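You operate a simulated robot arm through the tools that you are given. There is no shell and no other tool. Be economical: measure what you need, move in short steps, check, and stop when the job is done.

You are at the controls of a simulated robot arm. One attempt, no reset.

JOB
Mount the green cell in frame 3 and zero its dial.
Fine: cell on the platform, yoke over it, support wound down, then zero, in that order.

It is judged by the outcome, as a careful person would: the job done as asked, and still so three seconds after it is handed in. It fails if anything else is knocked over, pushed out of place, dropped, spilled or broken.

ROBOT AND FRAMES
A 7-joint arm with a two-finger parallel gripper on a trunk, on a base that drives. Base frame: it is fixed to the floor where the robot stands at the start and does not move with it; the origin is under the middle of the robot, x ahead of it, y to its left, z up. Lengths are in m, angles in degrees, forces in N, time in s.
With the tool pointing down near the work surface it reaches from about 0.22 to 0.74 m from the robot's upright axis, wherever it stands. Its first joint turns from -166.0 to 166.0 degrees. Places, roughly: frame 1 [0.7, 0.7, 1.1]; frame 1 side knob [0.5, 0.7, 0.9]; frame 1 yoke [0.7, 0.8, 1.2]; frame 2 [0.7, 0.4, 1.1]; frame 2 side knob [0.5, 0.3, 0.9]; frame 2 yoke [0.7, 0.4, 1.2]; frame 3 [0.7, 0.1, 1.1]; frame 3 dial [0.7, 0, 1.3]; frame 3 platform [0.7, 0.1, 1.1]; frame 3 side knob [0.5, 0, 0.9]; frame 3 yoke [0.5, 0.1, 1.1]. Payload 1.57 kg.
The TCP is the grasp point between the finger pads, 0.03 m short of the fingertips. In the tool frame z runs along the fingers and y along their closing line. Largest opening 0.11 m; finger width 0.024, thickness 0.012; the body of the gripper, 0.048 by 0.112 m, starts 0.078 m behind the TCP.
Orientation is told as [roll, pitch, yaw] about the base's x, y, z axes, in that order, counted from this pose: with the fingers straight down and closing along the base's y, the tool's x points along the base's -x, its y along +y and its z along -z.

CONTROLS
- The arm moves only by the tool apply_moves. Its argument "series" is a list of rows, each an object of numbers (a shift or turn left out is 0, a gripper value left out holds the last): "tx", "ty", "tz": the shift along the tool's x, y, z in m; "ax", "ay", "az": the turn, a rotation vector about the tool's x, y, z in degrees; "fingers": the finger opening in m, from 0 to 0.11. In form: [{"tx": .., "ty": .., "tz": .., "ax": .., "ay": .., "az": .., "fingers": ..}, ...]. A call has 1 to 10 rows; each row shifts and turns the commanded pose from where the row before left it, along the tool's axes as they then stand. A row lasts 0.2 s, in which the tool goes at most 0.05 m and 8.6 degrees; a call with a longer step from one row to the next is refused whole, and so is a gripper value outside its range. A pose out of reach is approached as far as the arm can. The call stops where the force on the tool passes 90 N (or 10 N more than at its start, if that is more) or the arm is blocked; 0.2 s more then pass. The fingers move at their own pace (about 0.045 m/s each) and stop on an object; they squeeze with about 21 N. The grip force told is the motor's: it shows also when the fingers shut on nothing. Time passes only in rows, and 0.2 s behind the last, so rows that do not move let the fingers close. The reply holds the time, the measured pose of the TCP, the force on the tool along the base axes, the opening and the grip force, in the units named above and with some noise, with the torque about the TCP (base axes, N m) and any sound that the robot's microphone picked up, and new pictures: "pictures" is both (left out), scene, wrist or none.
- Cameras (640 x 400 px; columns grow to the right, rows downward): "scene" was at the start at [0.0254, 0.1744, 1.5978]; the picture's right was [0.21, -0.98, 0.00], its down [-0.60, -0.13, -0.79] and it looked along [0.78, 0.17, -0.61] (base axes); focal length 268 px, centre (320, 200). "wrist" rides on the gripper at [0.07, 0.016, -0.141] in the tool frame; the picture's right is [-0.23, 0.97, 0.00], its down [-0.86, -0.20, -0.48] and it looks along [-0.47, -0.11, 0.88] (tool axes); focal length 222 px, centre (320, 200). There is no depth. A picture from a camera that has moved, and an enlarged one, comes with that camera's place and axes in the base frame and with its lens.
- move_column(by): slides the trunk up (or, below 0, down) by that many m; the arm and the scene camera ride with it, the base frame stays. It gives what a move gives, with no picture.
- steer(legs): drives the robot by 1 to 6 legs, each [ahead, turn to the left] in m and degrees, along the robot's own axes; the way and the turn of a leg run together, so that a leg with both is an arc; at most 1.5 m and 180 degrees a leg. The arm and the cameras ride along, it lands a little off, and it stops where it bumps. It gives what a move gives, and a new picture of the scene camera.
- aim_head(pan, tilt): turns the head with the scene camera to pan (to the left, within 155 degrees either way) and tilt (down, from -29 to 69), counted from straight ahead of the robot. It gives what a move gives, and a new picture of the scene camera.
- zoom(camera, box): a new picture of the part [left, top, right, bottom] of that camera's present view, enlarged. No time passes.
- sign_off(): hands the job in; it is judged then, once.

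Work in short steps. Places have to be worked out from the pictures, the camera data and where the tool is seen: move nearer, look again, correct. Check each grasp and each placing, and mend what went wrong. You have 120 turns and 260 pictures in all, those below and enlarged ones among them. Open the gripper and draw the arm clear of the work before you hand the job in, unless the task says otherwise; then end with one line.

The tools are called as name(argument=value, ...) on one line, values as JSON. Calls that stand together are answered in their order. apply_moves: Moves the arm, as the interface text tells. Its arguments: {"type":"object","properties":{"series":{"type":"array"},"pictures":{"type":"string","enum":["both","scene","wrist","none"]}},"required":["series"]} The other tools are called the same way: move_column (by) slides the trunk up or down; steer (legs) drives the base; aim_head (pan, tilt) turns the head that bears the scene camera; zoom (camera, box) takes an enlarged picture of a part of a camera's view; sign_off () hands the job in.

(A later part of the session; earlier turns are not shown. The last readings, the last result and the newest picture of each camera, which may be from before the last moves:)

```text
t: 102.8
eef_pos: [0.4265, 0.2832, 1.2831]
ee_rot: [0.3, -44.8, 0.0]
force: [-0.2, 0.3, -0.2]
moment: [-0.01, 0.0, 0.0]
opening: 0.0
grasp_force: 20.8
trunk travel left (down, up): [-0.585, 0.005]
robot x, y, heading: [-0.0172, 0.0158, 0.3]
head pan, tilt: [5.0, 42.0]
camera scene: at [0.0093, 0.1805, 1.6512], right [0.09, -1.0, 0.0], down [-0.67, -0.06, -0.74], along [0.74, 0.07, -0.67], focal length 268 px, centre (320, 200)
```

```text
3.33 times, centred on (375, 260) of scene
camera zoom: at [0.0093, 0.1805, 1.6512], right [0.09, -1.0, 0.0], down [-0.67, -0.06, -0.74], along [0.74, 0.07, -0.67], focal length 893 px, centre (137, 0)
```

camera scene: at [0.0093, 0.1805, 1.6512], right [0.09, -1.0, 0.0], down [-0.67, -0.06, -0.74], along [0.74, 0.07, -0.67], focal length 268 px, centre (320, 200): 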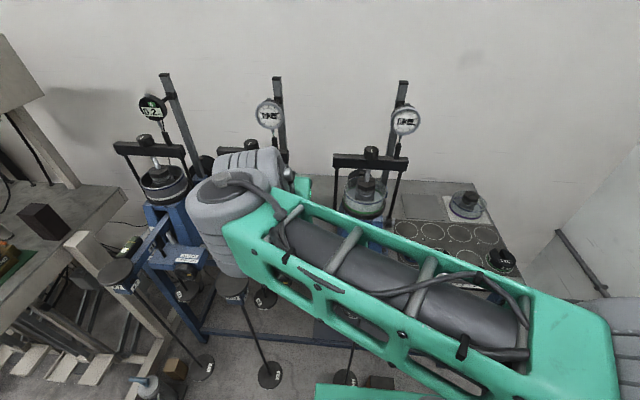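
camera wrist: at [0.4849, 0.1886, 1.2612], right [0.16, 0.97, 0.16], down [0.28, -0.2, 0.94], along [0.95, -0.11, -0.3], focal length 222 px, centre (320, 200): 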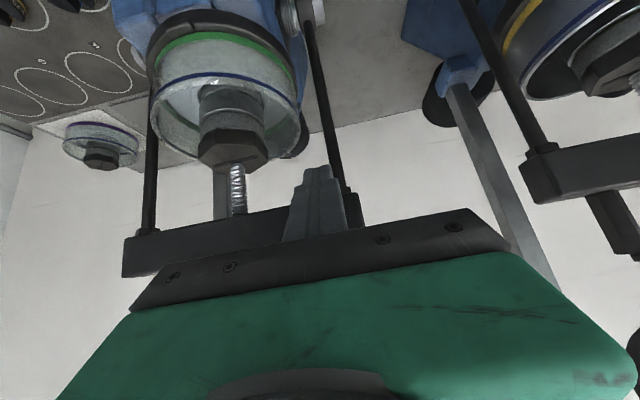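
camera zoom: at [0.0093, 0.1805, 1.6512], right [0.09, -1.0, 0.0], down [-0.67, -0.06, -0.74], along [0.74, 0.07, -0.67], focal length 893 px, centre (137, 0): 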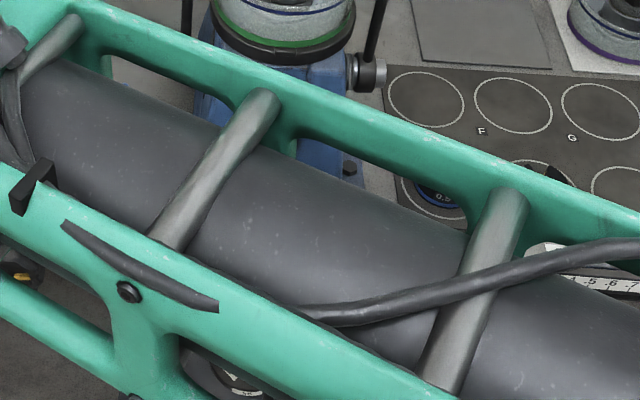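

Yoke stands upright over the cell, screw over the hex. Next the support knob. I move the arm to the right, back the robot a little for room, and look at the knob.

apply_moves(series=[{"tx": 0.0131, "tz": -0.003, "ty": -0.043}, {"tx": 0.0131, "tz": -0.003, "ty": -0.043}, {"tx": 0.0131, "tz": -0.003, "ty": -0.043}, {"tx": 0.0131, "tz": -0.003, "ty": -0.043}, {"tx": 0.0131, "tz": -0.003, "ty": -0.043}, {"tx": 0.0131, "tz": -0.003, "ty": -0.043}, {"tx": 0.0131, "tz": -0.003, "ty": -0.043}, {"ty": -0.04}, {}], pictures="none")

steer(legs=[[-0.08, 0]])

aim_head(pan=-3, tilt=48)

zoom(camera="scene", box=[230, 140, 390, 260])

```text
t: 104.2
eef_pos: [0.3292, 0.1676, 1.1955]
ee_rot: [-1.6, -37.1, 26.5]
force: [-0.3, 0.2, 0.7]
moment: [0.03, 0.0, 0.02]
opening: 0.0001
grasp_force: 21.0
trunk travel left (down, up): [-0.585, 0.005]
robot x, y, heading: [-0.0148, 0.0169, 0.0]
head pan, tilt: [5.0, 42.0]
stopped in row 7: the arm was blocked; the commanded pose is now the measured one
```

```text
t: 105.3
eef_pos: [0.2483, 0.1673, 1.1974]
ee_rot: [-1.7, -37.3, 26.3]
force: [-1.1, -0.4, 0.3]
moment: [0.0, 0.03, -0.05]
opening: 0.0
grasp_force: 21.0
trunk travel left (down, up): [-0.585, 0.005]
robot x, y, heading: [-0.0941, 0.0179, 0.3]
head pan, tilt: [5.0, 42.0]
camera scene: at [-0.0729, 0.1802, 1.6516], right [0.09, -1.0, 0.0], down [-0.67, -0.06, -0.74], along [0.74, 0.07, -0.67], focal length 268 px, centre (320, 200)
```

scene: 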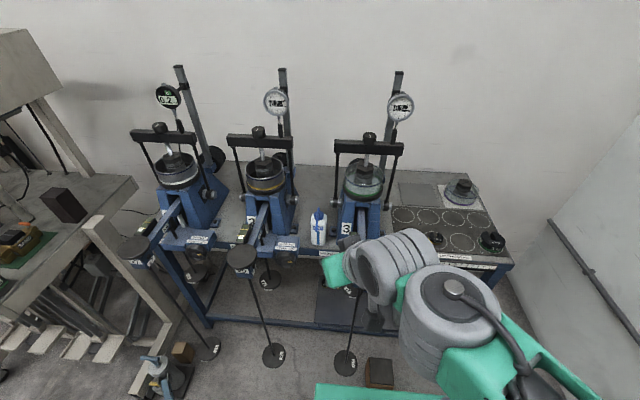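

```text
t: 106.0
eef_pos: [0.2488, 0.1667, 1.1967]
ee_rot: [-1.7, -37.2, 26.4]
force: [0.6, 0.8, -0.4]
moment: [0.02, 0.04, -0.01]
opening: 0.0002
grasp_force: 20.5
trunk travel left (down, up): [-0.585, 0.005]
robot x, y, heading: [-0.0941, 0.0195, 0.3]
head pan, tilt: [-3.0, 48.0]
camera scene: at [-0.0763, 0.1689, 1.6426], right [-0.05, -1.0, 0.0], down [-0.74, 0.04, -0.67], along [0.67, -0.03, -0.74], focal length 268 px, centre (320, 200)
```

scene: 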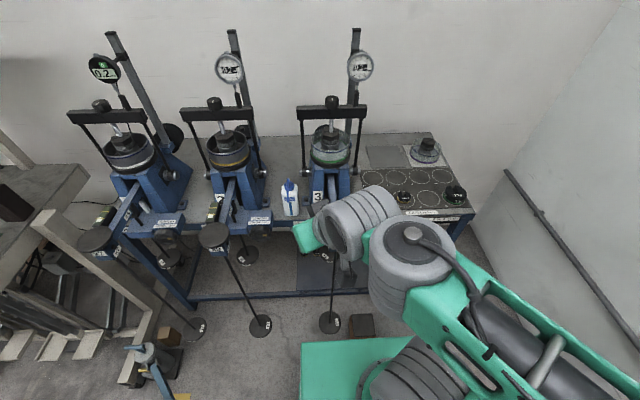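

```text
3.33 times, centred on (310, 200) of scene
camera zoom: at [-0.0763, 0.1689, 1.6426], right [-0.05, -1.0, 0.0], down [-0.74, 0.04, -0.67], along [0.67, -0.03, -0.74], focal length 893 px, centre (353, 200)
```

zoom: 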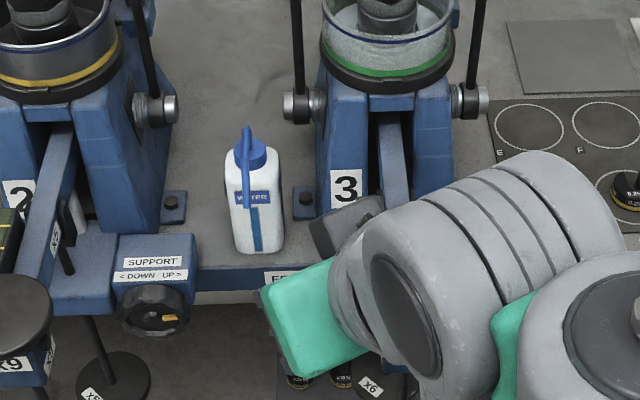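

The arm folded too tightly (its own limit); nothing touched. I extend forward first and then go right.

apply_moves(series=[{"tx": -0.0305, "ty": -0.0133, "tz": 0.0041}, {"tx": -0.0305, "ty": -0.0133, "tz": 0.0041}, {"tx": -0.0305, "ty": -0.0133, "tz": 0.0041}, {"tx": -0.0305, "ty": -0.0133, "tz": 0.0041}, {"tx": 0.0147, "ty": -0.0373, "tz": -0.011}, {"tx": 0.0147, "ty": -0.0373, "tz": -0.011}, {"tx": 0.0147, "ty": -0.0373, "tz": -0.011}, {"tx": 0.0147, "ty": -0.0373, "tz": -0.011}, {"tx": 0.0147, "ty": -0.0373, "tz": -0.011}, {"tx": 0.0147, "ty": -0.0373, "tz": -0.011}], pictures="scene")

zoom(camera="scene", box=[230, 140, 390, 260])

```text
t: 108.2
eef_pos: [0.3637, -0.0842, 1.2619]
ee_rot: [-1.6, -37.2, 26.3]
force: [0.1, -1.1, 0.2]
moment: [0.03, -0.02, 0.04]
opening: 0.0
grasp_force: 21.3
trunk travel left (down, up): [-0.585, 0.005]
robot x, y, heading: [-0.0934, 0.0183, 0.1]
head pan, tilt: [-3.0, 48.0]
camera scene: at [-0.0759, 0.168, 1.6428], right [-0.05, -1.0, 0.0], down [-0.74, 0.04, -0.67], along [0.67, -0.03, -0.74], focal length 268 px, centre (320, 200)
```

scene: 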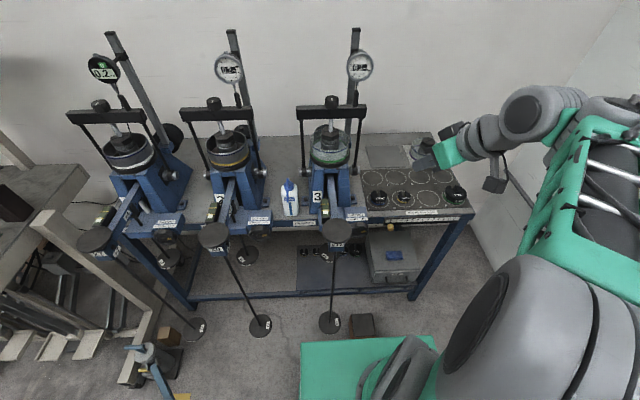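

```text
3.33 times, centred on (310, 200) of scene
camera zoom: at [-0.0759, 0.168, 1.6428], right [-0.05, -1.0, 0.0], down [-0.74, 0.04, -0.67], along [0.67, -0.03, -0.74], focal length 893 px, centre (353, 200)
```

zoom: 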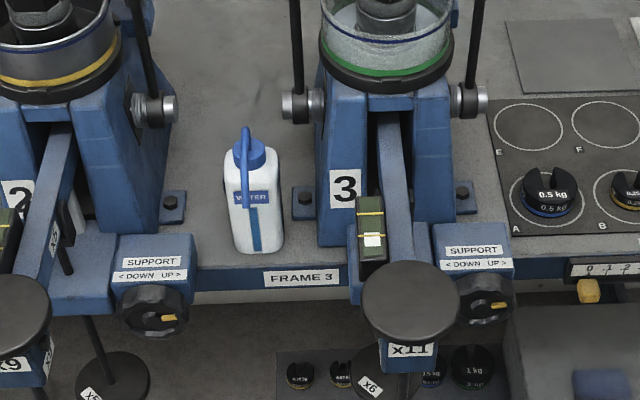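

zoom(camera="scene", box=[310, 190, 370, 235])

zoom(camera="scene", box=[190, 180, 280, 250])

zoom(camera="scene", box=[110, 180, 200, 250])

```text
8.89 times, centred on (340, 212) of scene
camera zoom: at [-0.0759, 0.168, 1.6428], right [-0.05, -1.0, 0.0], down [-0.74, 0.04, -0.67], along [0.67, -0.03, -0.74], focal length 2382 px, centre (142, 89)
```

zoom: 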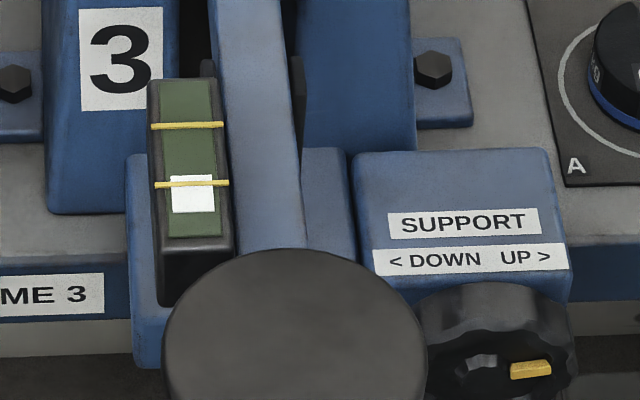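

```text
5.71 times, centred on (235, 215) of scene
camera zoom: at [-0.0759, 0.168, 1.6428], right [-0.05, -1.0, 0.0], down [-0.74, 0.04, -0.67], along [0.67, -0.03, -0.74], focal length 1532 px, centre (806, 114)
```

zoom: 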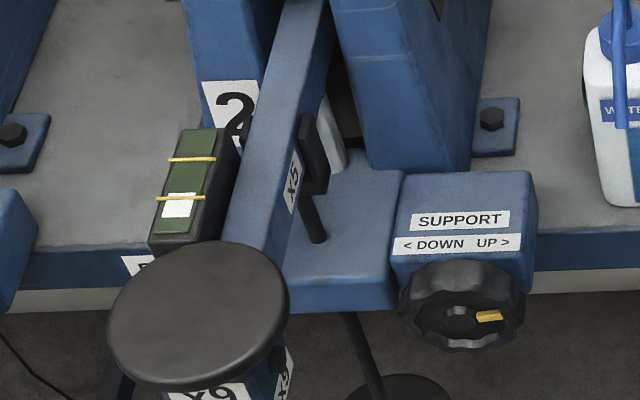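

```text
5.71 times, centred on (155, 215) of scene
camera zoom: at [-0.0759, 0.168, 1.6428], right [-0.05, -1.0, 0.0], down [-0.74, 0.04, -0.67], along [0.67, -0.03, -0.74], focal length 1532 px, centre (1263, 114)
```

zoom: 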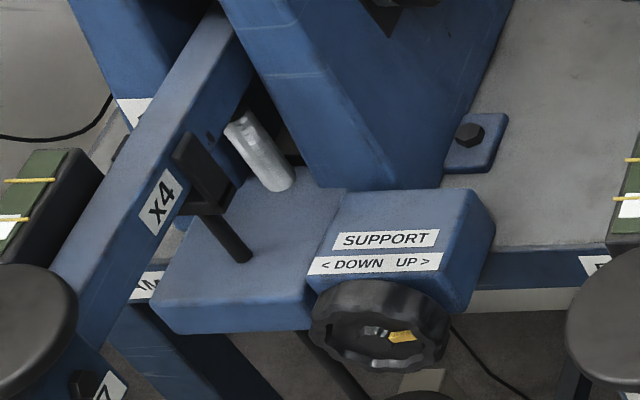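

The knob of frame 3 is ≈(0.42,0.02,0.945), axis toward the robot; "DOWN" is to the left, i.e. anticlockwise seen from the front. I orient the tool to point horizontally forward.

apply_moves(series=[{"ax": 3.98, "az": 5.24, "fingers": 0.08}, {"ax": 3.98, "az": 5.24}, {"ax": 3.98, "az": 5.24}, {"ax": 3.98, "az": 5.24}, {"ay": -7.5}, {"ay": -7.5}, {"ay": -7.5}, {"ay": -7.5}, {}], pictures="none")

apply_moves(series=[{"ay": -7.5}, {"ay": -7.5}, {"ay": -7.5}, {}], pictures="both")

```text
t: 110.0
eef_pos: [0.3783, -0.0112, 1.2413]
ee_rot: [1.7, -62.9, 7.9]
force: [0.8, -0.4, -0.2]
moment: [0.03, 0.0, 0.02]
opening: 0.0798
grasp_force: 0.0
trunk travel left (down, up): [-0.585, 0.005]
robot x, y, heading: [-0.0977, 0.0146, 0.3]
head pan, tilt: [-3.0, 48.0]
stopped in row 8: the arm was blocked; the commanded pose is now the measured one
```

```text
t: 110.7
eef_pos: [0.3751, 0.0626, 1.2492]
ee_rot: [-0.9, -82.9, 20.4]
force: [0.5, 0.1, 0.5]
moment: [0.04, 0.01, -0.02]
opening: 0.0801
grasp_force: 0.0
trunk travel left (down, up): [-0.585, 0.005]
robot x, y, heading: [-0.0957, 0.0147, 0.1]
head pan, tilt: [-3.0, 48.0]
stopped in row 3: the arm was blocked; the commanded pose is now the measured one
camera scene: at [-0.076, 0.1686, 1.6427], right [-0.05, -1.0, 0.0], down [-0.74, 0.04, -0.67], along [0.67, -0.03, -0.74], focal length 268 px, centre (320, 200)
camera wrist: at [0.2304, 0.0273, 1.196], right [-0.3, 0.93, 0.22], down [-0.28, -0.31, 0.91], along [0.91, 0.21, 0.35], focal length 222 px, centre (320, 200)
```

scene: 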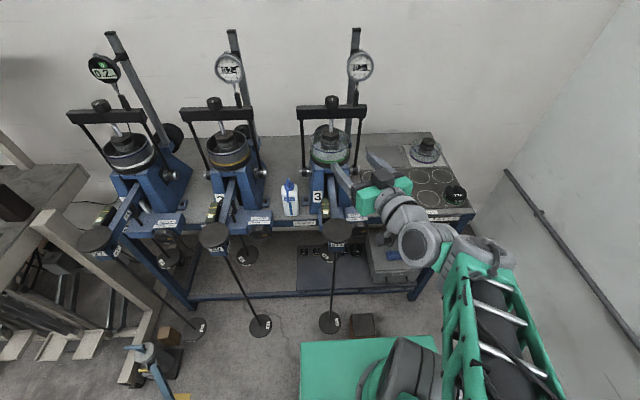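
wrist: 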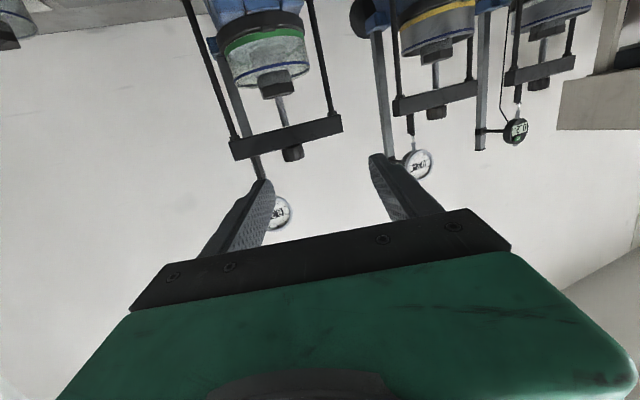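

The arm is too folded for a horizontal tool here. I back the robot another 0.1 m, then extend and straighten the yaw.

steer(legs=[[-0.1, 0]])

apply_moves(series=[{"tz": 0.04}, {"tz": 0.04}, {"ax": 6.5, "az": 0.8, "ty": -0.02, "tz": 0.01}, {"ax": 6.5, "az": 0.8, "ty": -0.02}, {"ax": 6.5, "az": 0.8, "ty": -0.02}, {"ay": -7}, {}], pictures="both")

```text
t: 111.9
eef_pos: [0.2726, 0.0624, 1.249]
ee_rot: [-1.3, -83.0, 20.7]
force: [-0.2, -0.8, -0.5]
moment: [0.0, 0.01, 0.0]
opening: 0.0801
grasp_force: 0.1
trunk travel left (down, up): [-0.585, 0.005]
robot x, y, heading: [-0.1931, 0.019, 0.2]
head pan, tilt: [-3.0, 48.0]
camera scene: at [-0.1795, 0.1686, 1.6427], right [-0.05, -1.0, 0.0], down [-0.74, 0.04, -0.67], along [0.67, -0.03, -0.74], focal length 268 px, centre (320, 200)
```

scene: 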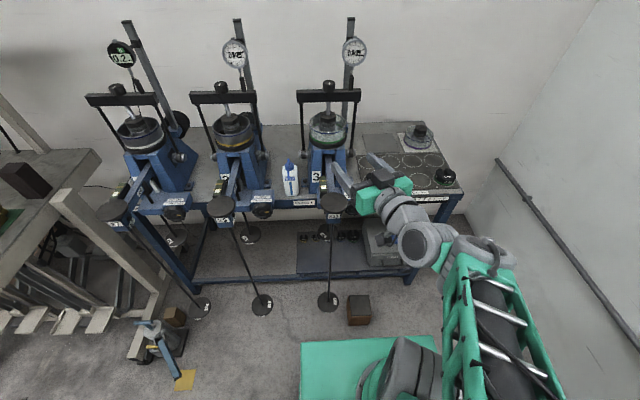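

```text
t: 113.5
eef_pos: [0.3712, 0.0329, 1.2381]
ee_rot: [-105.3, -89.9, 105.0]
force: [-0.2, -0.3, 0.1]
moment: [0.0, -0.01, 0.0]
opening: 0.08
grasp_force: 0.1
trunk travel left (down, up): [-0.585, 0.005]
robot x, y, heading: [-0.1989, 0.016, 0.2]
head pan, tilt: [-3.0, 48.0]
camera scene: at [-0.1783, 0.1686, 1.6427], right [-0.05, -1.0, 0.0], down [-0.74, 0.04, -0.67], along [0.67, -0.03, -0.74], focal length 268 px, centre (320, 200)
camera wrist: at [0.23, 0.0498, 1.1677], right [0.0, 0.97, 0.22], down [-0.48, -0.2, 0.86], along [0.88, -0.11, 0.47], focal length 222 px, centre (320, 200)
```

scene: 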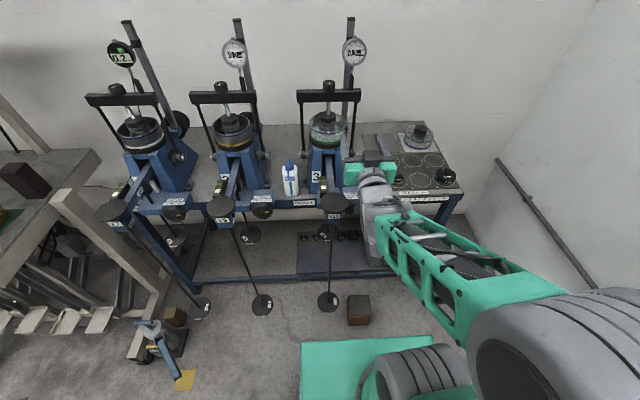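
wrist: 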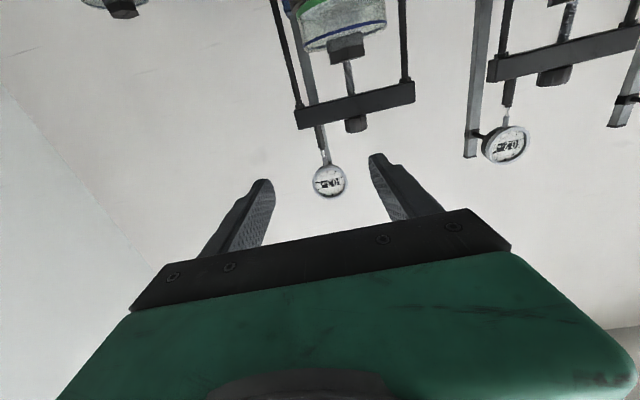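

The tool now points exactly forward. I shift right (clear of the pan disc) and lower the column to knob height.

apply_moves(series=[{"ty": -0.04, "tz": -0.015}, {"ty": -0.04, "tz": -0.015}, {"ty": -0.03}, {}], pictures="none")

move_column(by=-0.29)

apply_moves(series=[{}], pictures="both")

```text
t: 114.5
eef_pos: [0.3416, -0.0779, 1.24]
ee_rot: [-84.5, -89.7, 84.3]
force: [-0.2, -1.4, 0.1]
moment: [0.01, -0.02, 0.01]
opening: 0.0801
grasp_force: 0.0
trunk travel left (down, up): [-0.585, 0.005]
robot x, y, heading: [-0.1963, 0.0164, -0.1]
head pan, tilt: [-3.0, 48.0]
```

```text
t: 117.4
eef_pos: [0.3418, -0.0774, 0.9503]
ee_rot: [-89.2, -89.8, 89.1]
force: [0.2, 0.7, -0.2]
moment: [-0.01, 0.01, 0.0]
opening: 0.0801
grasp_force: 0.0
trunk travel left (down, up): [-0.295, 0.295]
robot x, y, heading: [-0.2023, 0.0176, 0.4]
head pan, tilt: [-3.0, 48.0]
```

```text
t: 117.8
eef_pos: [0.3426, -0.0783, 0.949]
ee_rot: [-87.2, -89.7, 87.0]
force: [0.6, -0.3, 0.4]
moment: [0.0, -0.01, -0.01]
opening: 0.0799
grasp_force: 0.0
trunk travel left (down, up): [-0.295, 0.295]
robot x, y, heading: [-0.1995, 0.017, 0.1]
head pan, tilt: [-3.0, 48.0]
camera scene: at [-0.1784, 0.1686, 1.3527], right [-0.05, -1.0, 0.0], down [-0.74, 0.04, -0.67], along [0.67, -0.03, -0.74], focal length 268 px, centre (320, 200)
camera wrist: at [0.2005, -0.0608, 0.8789], right [0.0, 0.97, 0.22], down [-0.48, -0.2, 0.86], along [0.88, -0.11, 0.47], focal length 222 px, centre (320, 200)
```

scene: 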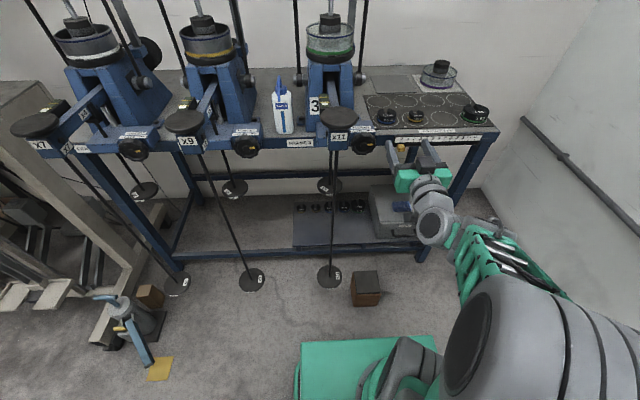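
wrist: 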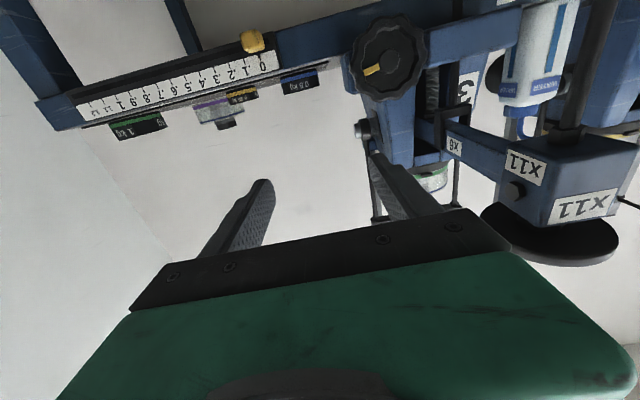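

The wrist view refines the knob to ≈(0.47,0.004,0.876). I move down and left into line with it.

apply_moves(series=[{"tx": 0.037}, {"tx": 0.036}, {"ty": 0.041}, {"ty": 0.041}, {}], pictures="both")

zoom(camera="wrist", box=[200, 60, 440, 260])

zoom(camera="scene", box=[310, 80, 430, 200])

```text
t: 119.0
eef_pos: [0.3423, 0.0054, 0.8775]
ee_rot: [-99.8, -89.8, 99.6]
force: [0.8, 0.3, -0.3]
moment: [0.02, 0.0, 0.01]
opening: 0.0802
grasp_force: 0.0
trunk travel left (down, up): [-0.295, 0.295]
robot x, y, heading: [-0.1966, 0.0151, 0.0]
head pan, tilt: [-3.0, 48.0]
camera scene: at [-0.1784, 0.1687, 1.3527], right [-0.05, -1.0, 0.0], down [-0.74, 0.04, -0.67], along [0.67, -0.03, -0.74], focal length 268 px, centre (320, 200)
camera wrist: at [0.2007, 0.0216, 0.8068], right [0.0, 0.97, 0.22], down [-0.48, -0.2, 0.86], along [0.88, -0.11, 0.47], focal length 222 px, centre (320, 200)
```

scene: 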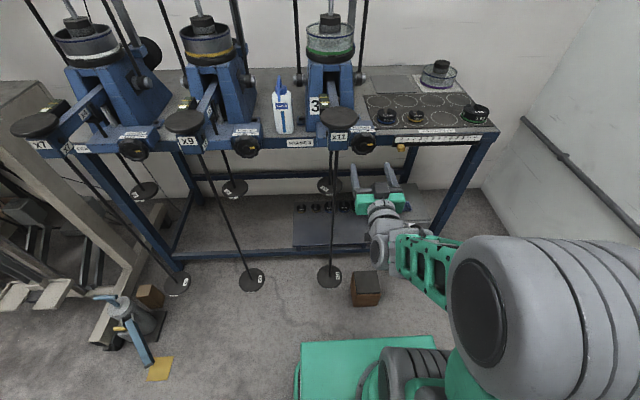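
wrist: 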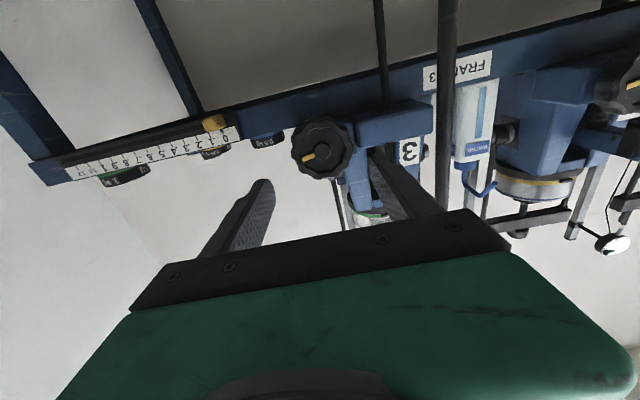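

```text
2.00 times, centred on (320, 160) of wrist
camera zoom: at [0.2007, 0.0216, 0.8068], right [0.0, 0.97, 0.22], down [-0.48, -0.2, 0.86], along [0.88, -0.11, 0.47], focal length 444 px, centre (320, 280)
```

zoom: 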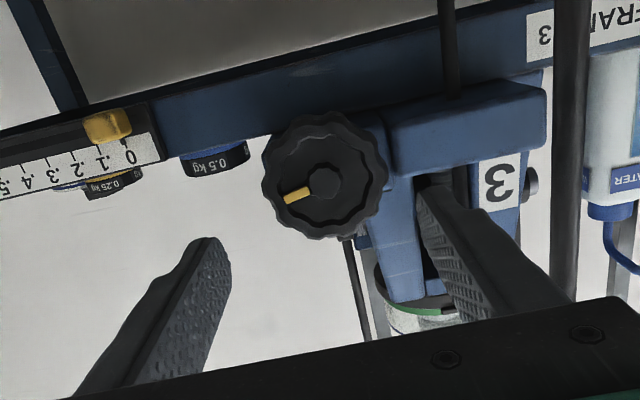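

```text
3.33 times, centred on (370, 140) of scene
camera zoom: at [-0.1784, 0.1687, 1.3527], right [-0.05, -1.0, 0.0], down [-0.74, 0.04, -0.67], along [0.67, -0.03, -0.74], focal length 893 px, centre (153, 400)
```

zoom: 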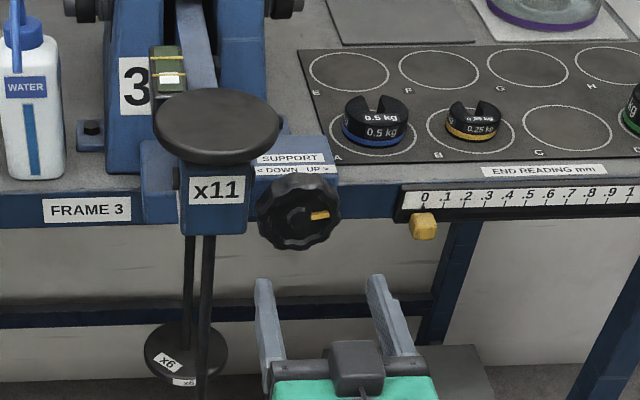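

Knob centre ≈(0.458,0.008,0.876), about 0.07 m across. Open to 0.098 and advance.

apply_moves(series=[{"ty": 0.003, "tx": 0.001, "tz": 0.02, "fingers": 0.098}, {"tz": 0.025}, {"tz": 0.025}, {"tz": 0.02}, {}], pictures="both")

zoom(camera="wrist", box=[200, 60, 440, 260])

zoom(camera="scene", box=[310, 80, 430, 200])

```text
t: 120.2
eef_pos: [0.4322, 0.0068, 0.8752]
ee_rot: [-75.2, -89.9, 74.8]
force: [0.4, -0.5, -0.5]
moment: [-0.02, -0.06, 0.02]
opening: 0.098
grasp_force: 0.1
trunk travel left (down, up): [-0.295, 0.295]
robot x, y, heading: [-0.1946, 0.0139, -0.1]
head pan, tilt: [-3.0, 48.0]
camera scene: at [-0.1783, 0.1686, 1.3527], right [-0.05, -1.0, 0.0], down [-0.74, 0.04, -0.67], along [0.67, -0.03, -0.74], focal length 268 px, centre (320, 200)
camera wrist: at [0.2914, 0.0239, 0.8039], right [0.0, 0.97, 0.22], down [-0.48, -0.2, 0.86], along [0.88, -0.11, 0.47], focal length 222 px, centre (320, 200)
```

scene: 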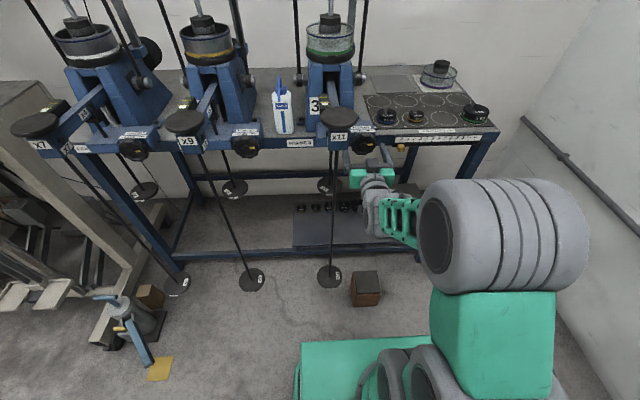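
wrist: 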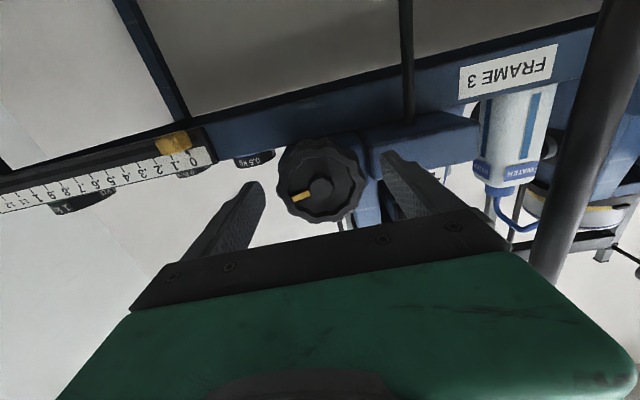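

```text
2.00 times, centred on (320, 160) of wrist
camera zoom: at [0.2914, 0.0239, 0.8039], right [0.0, 0.97, 0.22], down [-0.48, -0.2, 0.86], along [0.88, -0.11, 0.47], focal length 444 px, centre (320, 280)
```

zoom: 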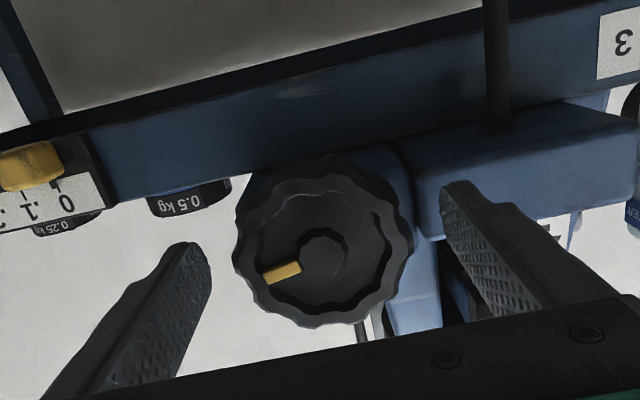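

```text
3.33 times, centred on (370, 140) of scene
camera zoom: at [-0.1783, 0.1686, 1.3527], right [-0.05, -1.0, 0.0], down [-0.74, 0.04, -0.67], along [0.67, -0.03, -0.74], focal length 893 px, centre (153, 400)
```

zoom: 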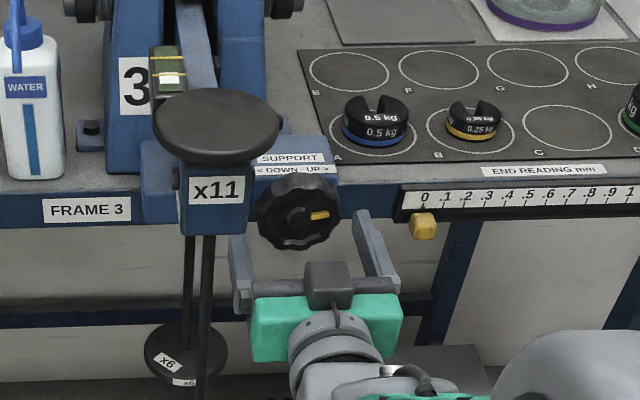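

Alignment good. Advance 2 cm more and close on the knob.

apply_moves(series=[{"tz": 0.01}, {"tz": 0.01}, {}, {"fingers": 0.05}, {}, {}, {}, {}], pictures="wrist")

zoom(camera="wrist", box=[200, 60, 440, 260])

zoom(camera="scene", box=[310, 80, 430, 200])

```text
t: 121.9
eef_pos: [0.444, 0.0138, 0.8736]
ee_rot: [75.5, -89.6, -75.0]
force: [-46.2, 8.3, 11.5]
moment: [0.69, -0.58, 2.86]
opening: 0.0854
grasp_force: 19.6
trunk travel left (down, up): [-0.295, 0.295]
robot x, y, heading: [-0.2012, 0.0145, 0.6]
head pan, tilt: [-3.0, 48.0]
stopped in row 8: the force on the tool passed its limit at 90 N (the readings are from after the stop); the commanded pose is now the measured one
camera wrist: at [0.3038, 0.029, 0.8043], right [-0.01, 0.97, 0.23], down [-0.48, -0.21, 0.85], along [0.88, -0.11, 0.46], focal length 222 px, centre (320, 200)
```

wrist: 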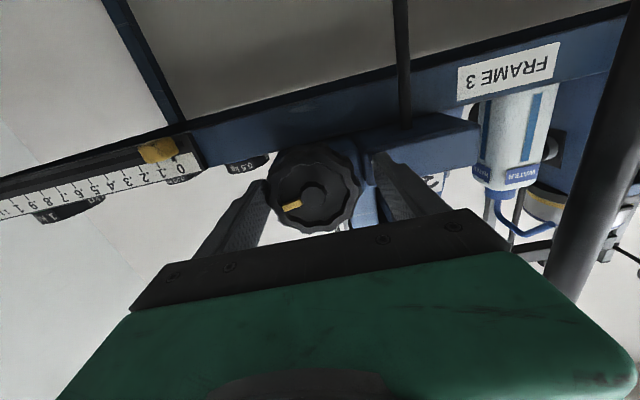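

```text
2.00 times, centred on (320, 160) of wrist
camera zoom: at [0.3038, 0.029, 0.8043], right [-0.01, 0.97, 0.23], down [-0.48, -0.21, 0.85], along [0.88, -0.11, 0.46], focal length 444 px, centre (320, 280)
```

zoom: 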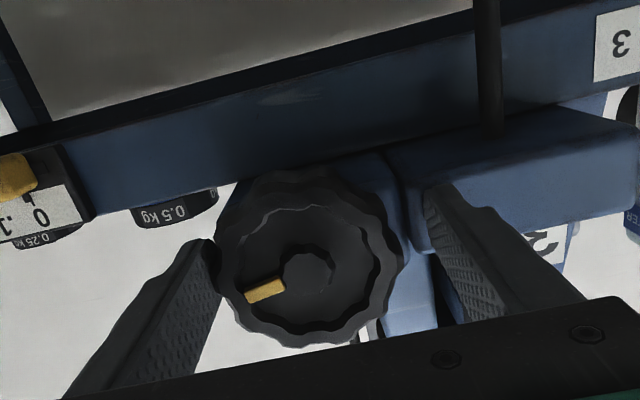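

```text
3.33 times, centred on (370, 140) of scene
camera zoom: at [-0.1864, 0.1697, 1.353], right [-0.04, -1.0, 0.0], down [-0.74, 0.03, -0.67], along [0.67, -0.03, -0.74], focal length 893 px, centre (153, 400)
```

zoom: 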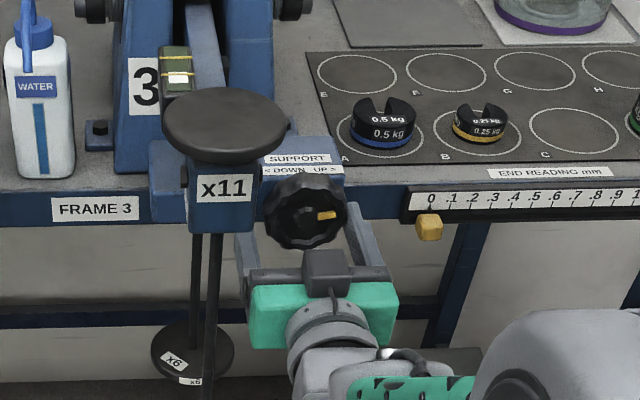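

The left fingertip met the blue block beside the knob, so I back off 1.2 cm, re-open, re-centre, and grip a bit shallower.

apply_moves(series=[{"tz": -0.01, "fingers": 0.1}, {"tz": -0.004}, {"ty": -0.006}, {}], pictures="none")

apply_moves(series=[{}], pictures="wrist")

zoom(camera="wrist", box=[200, 60, 440, 260])

```text
t: 122.9
eef_pos: [0.4361, 0.0051, 0.8709]
ee_rot: [17.9, -89.5, -17.8]
force: [0.9, -0.2, -0.1]
moment: [-0.02, -0.03, 0.0]
opening: 0.0998
grasp_force: 0.1
trunk travel left (down, up): [-0.295, 0.295]
robot x, y, heading: [-0.1989, 0.0138, 0.7]
head pan, tilt: [-3.0, 48.0]
```

```text
t: 123.3
eef_pos: [0.4349, 0.006, 0.8704]
ee_rot: [19.3, -89.5, -19.0]
force: [0.1, 0.6, -0.6]
moment: [0.01, 0.02, -0.03]
opening: 0.0998
grasp_force: 0.0
trunk travel left (down, up): [-0.295, 0.295]
robot x, y, heading: [-0.1984, 0.0164, 0.6]
head pan, tilt: [-3.0, 48.0]
camera wrist: at [0.294, 0.0216, 0.8019], right [0.0, 0.97, 0.23], down [-0.47, -0.2, 0.86], along [0.88, -0.11, 0.46], focal length 222 px, centre (320, 200)
```

wrist: 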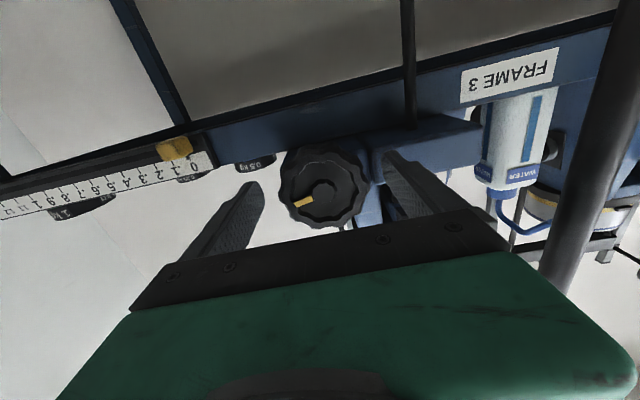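

```text
2.00 times, centred on (320, 160) of wrist
camera zoom: at [0.294, 0.0216, 0.8019], right [0.0, 0.97, 0.23], down [-0.47, -0.2, 0.86], along [0.88, -0.11, 0.46], focal length 444 px, centre (320, 280)
```

zoom: 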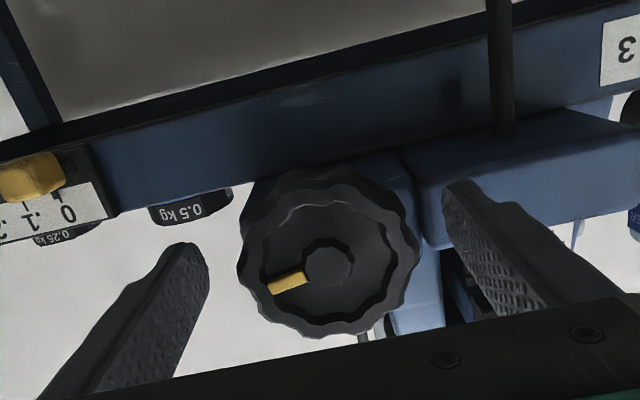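

Raise 6 mm, shift 2.5 mm, advance 4 mm, and close.

apply_moves(series=[{"tx": -0.006, "ty": 0.0025, "tz": 0.004}, {"fingers": 0.06}, {}, {}, {}, {}], pictures="wrist")

zoom(camera="wrist", box=[200, 60, 440, 260])

```text
t: 124.7
eef_pos: [0.4403, 0.0062, 0.8775]
ee_rot: [19.3, -89.5, -19.2]
force: [1.2, -5.6, 1.4]
moment: [-0.01, 0.15, -1.04]
opening: 0.0716
grasp_force: 44.9
trunk travel left (down, up): [-0.295, 0.295]
robot x, y, heading: [-0.1971, 0.0155, 0.4]
head pan, tilt: [-3.0, 48.0]
camera wrist: at [0.2978, 0.0229, 0.8082], right [0.0, 0.97, 0.23], down [-0.47, -0.2, 0.86], along [0.88, -0.11, 0.46], focal length 222 px, centre (320, 200)
```

wrist: 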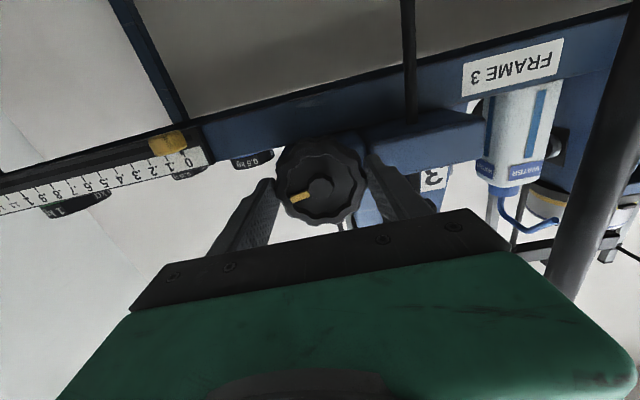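

```text
2.00 times, centred on (320, 160) of wrist
camera zoom: at [0.2978, 0.0229, 0.8082], right [0.0, 0.97, 0.23], down [-0.47, -0.2, 0.86], along [0.88, -0.11, 0.46], focal length 444 px, centre (320, 280)
```

zoom: 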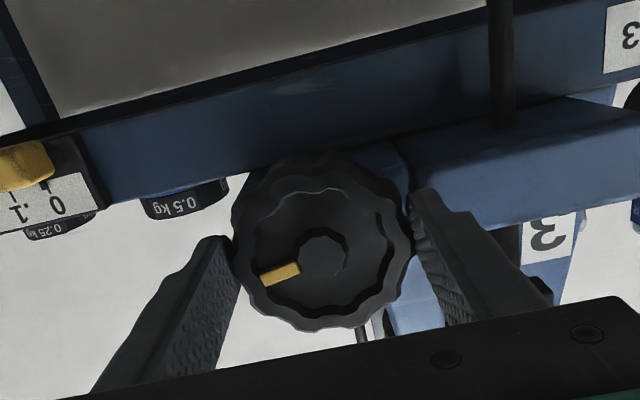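

Gripped (0.072 m). Turn anticlockwise (az negative) by 40° and watch the torque and pointer.

apply_moves(series=[{"az": -8}, {"az": -8}, {"az": -8}, {"az": -8}, {"az": -8}, {}], pictures="wrist")

zoom(camera="scene", box=[310, 60, 430, 180])

```text
t: 126.1
eef_pos: [0.4401, 0.005, 0.8783]
ee_rot: [-89.3, -50.2, 89.7]
force: [-9.3, -25.5, 2.6]
moment: [0.01, -0.35, -1.84]
opening: 0.0715
grasp_force: 45.3
trunk travel left (down, up): [-0.295, 0.295]
robot x, y, heading: [-0.1993, 0.0139, 0.3]
head pan, tilt: [-3.0, 48.0]
camera wrist: at [0.298, -0.0275, 0.8143], right [0.0, 0.89, -0.45], down [-0.47, 0.4, 0.79], along [0.88, 0.22, 0.42], focal length 222 px, centre (320, 200)
```

wrist: 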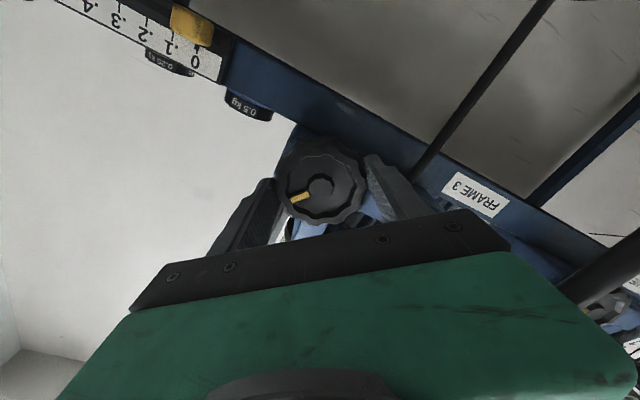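

```text
3.33 times, centred on (370, 120) of scene
camera zoom: at [-0.1804, 0.1662, 1.353], right [-0.05, -1.0, 0.0], down [-0.74, 0.04, -0.67], along [0.67, -0.03, -0.74], focal length 893 px, centre (153, 467)
```

zoom: 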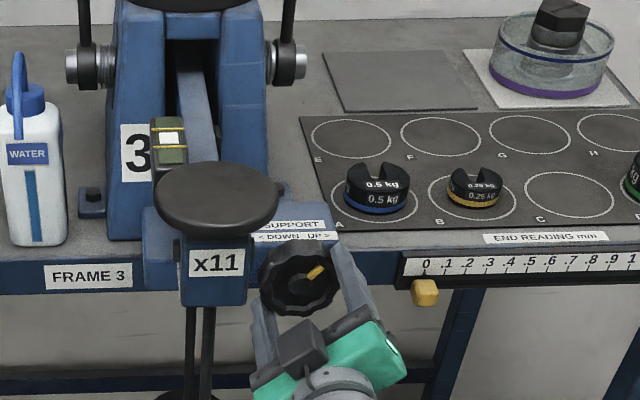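

The knob turns with the grip, and the lever's bubble has moved. I zoom on the bubble and the dial.

zoom(camera="scene", box=[325, 80, 365, 115])

apply_moves(series=[{"az": -8}, {"az": -8}, {"az": -8}, {"az": -8}, {"az": -8}, {}], pictures="wrist")

zoom(camera="scene", box=[325, 80, 365, 115])

```text
11.43 times, centred on (345, 98) of scene
camera zoom: at [-0.1804, 0.1662, 1.353], right [-0.05, -1.0, 0.0], down [-0.74, 0.04, -0.67], along [0.67, -0.03, -0.74], focal length 3063 px, centre (34, 1371)
```

zoom: 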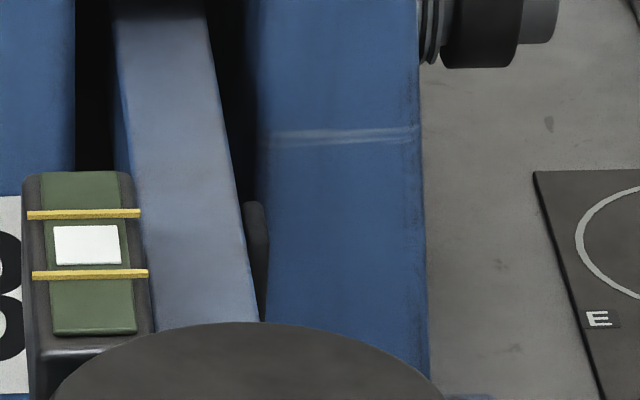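

```text
t: 127.5
eef_pos: [0.4406, 0.0062, 0.8807]
ee_rot: [-89.9, -10.1, 90.1]
force: [-1.1, -27.0, 12.7]
moment: [0.08, -0.8, -1.32]
opening: 0.0712
grasp_force: 44.7
trunk travel left (down, up): [-0.295, 0.295]
robot x, y, heading: [-0.1979, 0.0152, 0.2]
head pan, tilt: [-3.0, 48.0]
camera wrist: at [0.2987, -0.0608, 0.8514], right [0.0, 0.39, -0.92], down [-0.48, 0.81, 0.35], along [0.88, 0.44, 0.19], focal length 222 px, centre (320, 200)
```

wrist: 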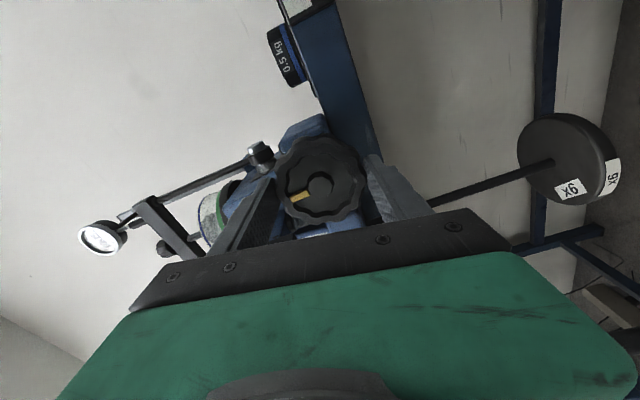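

```text
11.43 times, centred on (345, 98) of scene
camera zoom: at [-0.1803, 0.1657, 1.3532], right [-0.05, -1.0, 0.0], down [-0.74, 0.04, -0.67], along [0.67, -0.03, -0.74], focal length 3063 px, centre (34, 1371)
```

zoom: 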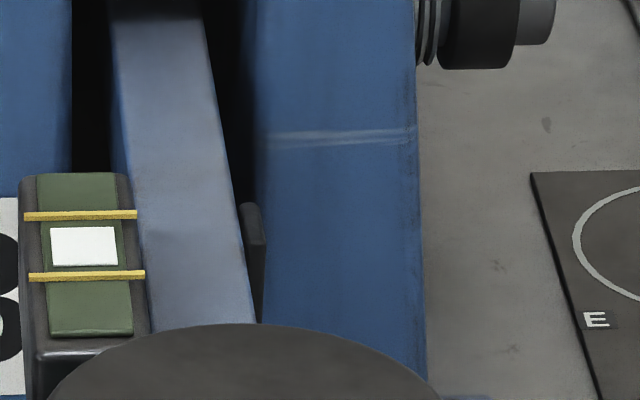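

Bubble is now centred between the marks. The pointer was at "UP" (right); I continue winding toward "DOWN" (left), watching for a stop.

apply_moves(series=[{"az": -8}, {"az": -8}, {"az": -8}, {"az": -8}, {"az": -8}, {}], pictures="wrist")

zoom(camera="scene", box=[310, 60, 430, 180])

```text
t: 128.9
eef_pos: [0.4408, 0.0087, 0.878]
ee_rot: [-89.7, 29.8, 90.5]
force: [5.3, 5.4, 24.7]
moment: [-0.09, 0.16, 0.8]
opening: 0.0707
grasp_force: 44.9
trunk travel left (down, up): [-0.295, 0.295]
robot x, y, heading: [-0.1967, 0.015, 1.0]
head pan, tilt: [-3.0, 48.0]
camera wrist: at [0.2993, -0.0603, 0.8991], right [0.0, -0.29, -0.96], down [-0.48, 0.84, -0.25], along [0.87, 0.46, -0.14], focal length 222 px, centre (320, 200)
```

wrist: 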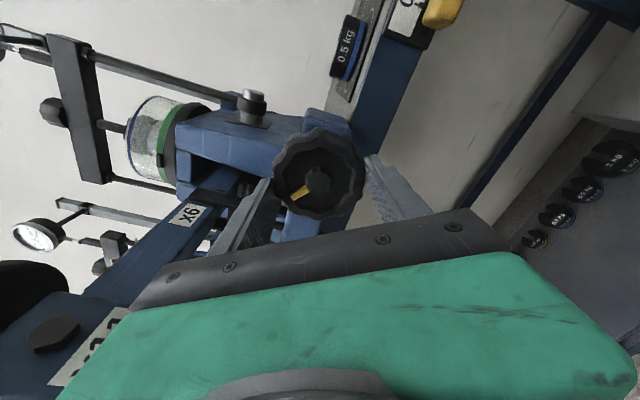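

```text
3.33 times, centred on (370, 120) of scene
camera zoom: at [-0.1813, 0.169, 1.3527], right [-0.04, -1.0, 0.0], down [-0.74, 0.03, -0.67], along [0.67, -0.03, -0.74], focal length 893 px, centre (153, 467)
```

zoom: 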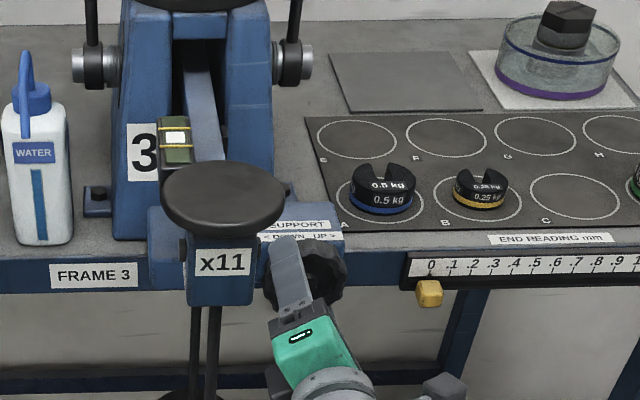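

apply_moves(series=[{"az": -8}, {"az": -8}, {"az": -8}, {"az": -8}, {"az": -8}, {}], pictures="wrist")

zoom(camera="scene", box=[310, 60, 430, 180])

```text
t: 130.3
eef_pos: [0.4385, 0.0088, 0.8738]
ee_rot: [-87.8, 70.0, 92.3]
force: [0.6, 13.4, 6.9]
moment: [0.85, 0.28, 0.53]
opening: 0.0715
grasp_force: 44.8
trunk travel left (down, up): [-0.295, 0.295]
robot x, y, heading: [-0.1977, 0.0153, 0.3]
head pan, tilt: [-3.0, 48.0]
camera wrist: at [0.2991, -0.0312, 0.9355], right [0.0, -0.84, -0.55], down [-0.49, 0.48, -0.73], along [0.87, 0.27, -0.41], focal length 222 px, centre (320, 200)
```

wrist: 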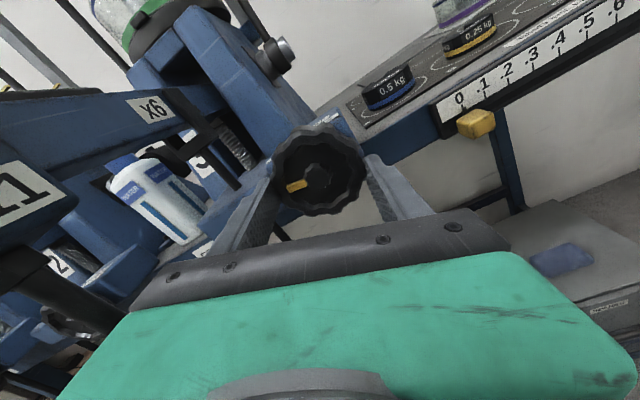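

```text
3.33 times, centred on (370, 120) of scene
camera zoom: at [-0.1803, 0.1698, 1.3524], right [-0.04, -1.0, 0.0], down [-0.74, 0.03, -0.67], along [0.67, -0.03, -0.74], focal length 893 px, centre (153, 467)
```

zoom: 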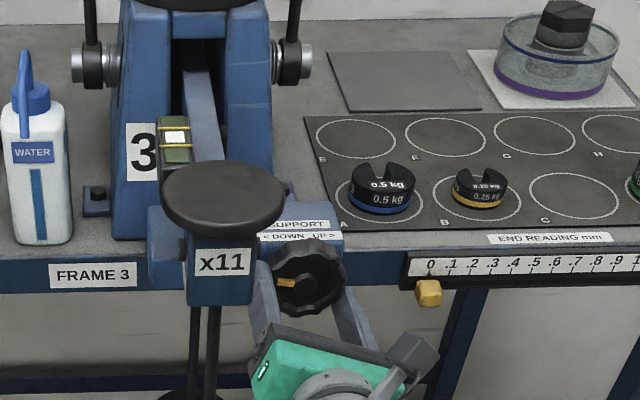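

Pointer has come to the left, and torque about x has risen to 0.85 N·m, maybe the stop. Try a bit further.

apply_moves(series=[{"az": -7}, {"az": -7}, {}], pictures="wrist")

zoom(camera="scene", box=[310, 60, 430, 180])

```text
t: 131.1
eef_pos: [0.4397, 0.0071, 0.8773]
ee_rot: [-86.1, 78.7, 93.9]
force: [-7.7, 7.7, -6.3]
moment: [-0.04, -0.27, -0.33]
opening: 0.0708
grasp_force: 44.9
out of reach, approached as far as the arm can: row 2
trunk travel left (down, up): [-0.295, 0.295]
robot x, y, heading: [-0.199, 0.0167, 0.5]
head pan, tilt: [-3.0, 48.0]
camera wrist: at [0.2995, -0.0226, 0.9426], right [0.0, -0.91, -0.42], down [-0.49, 0.36, -0.79], along [0.87, 0.2, -0.45], focal length 222 px, centre (320, 200)
```

wrist: 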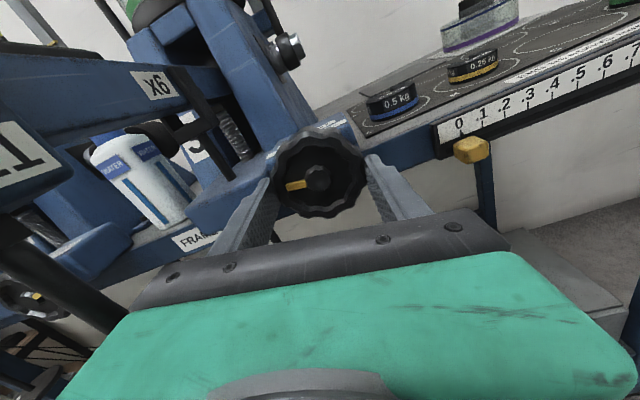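

```text
3.33 times, centred on (370, 120) of scene
camera zoom: at [-0.1798, 0.1693, 1.3524], right [-0.04, -1.0, 0.0], down [-0.74, 0.03, -0.67], along [0.67, -0.03, -0.74], focal length 893 px, centre (153, 467)
```

zoom: 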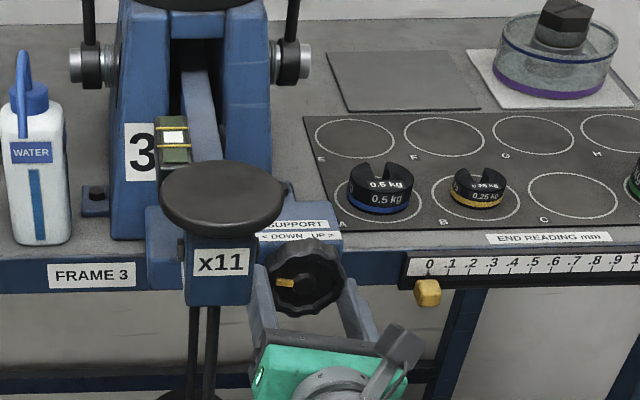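

zoom(camera="wrist", box=[60, 40, 340, 260])

```text
1.82 times, centred on (200, 150) of wrist
camera zoom: at [0.2995, -0.0226, 0.9426], right [0.0, -0.91, -0.42], down [-0.49, 0.36, -0.79], along [0.87, 0.2, -0.45], focal length 404 px, centre (538, 291)
```

zoom: 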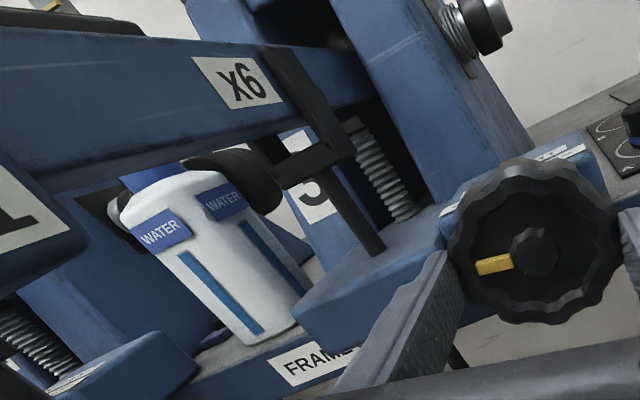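

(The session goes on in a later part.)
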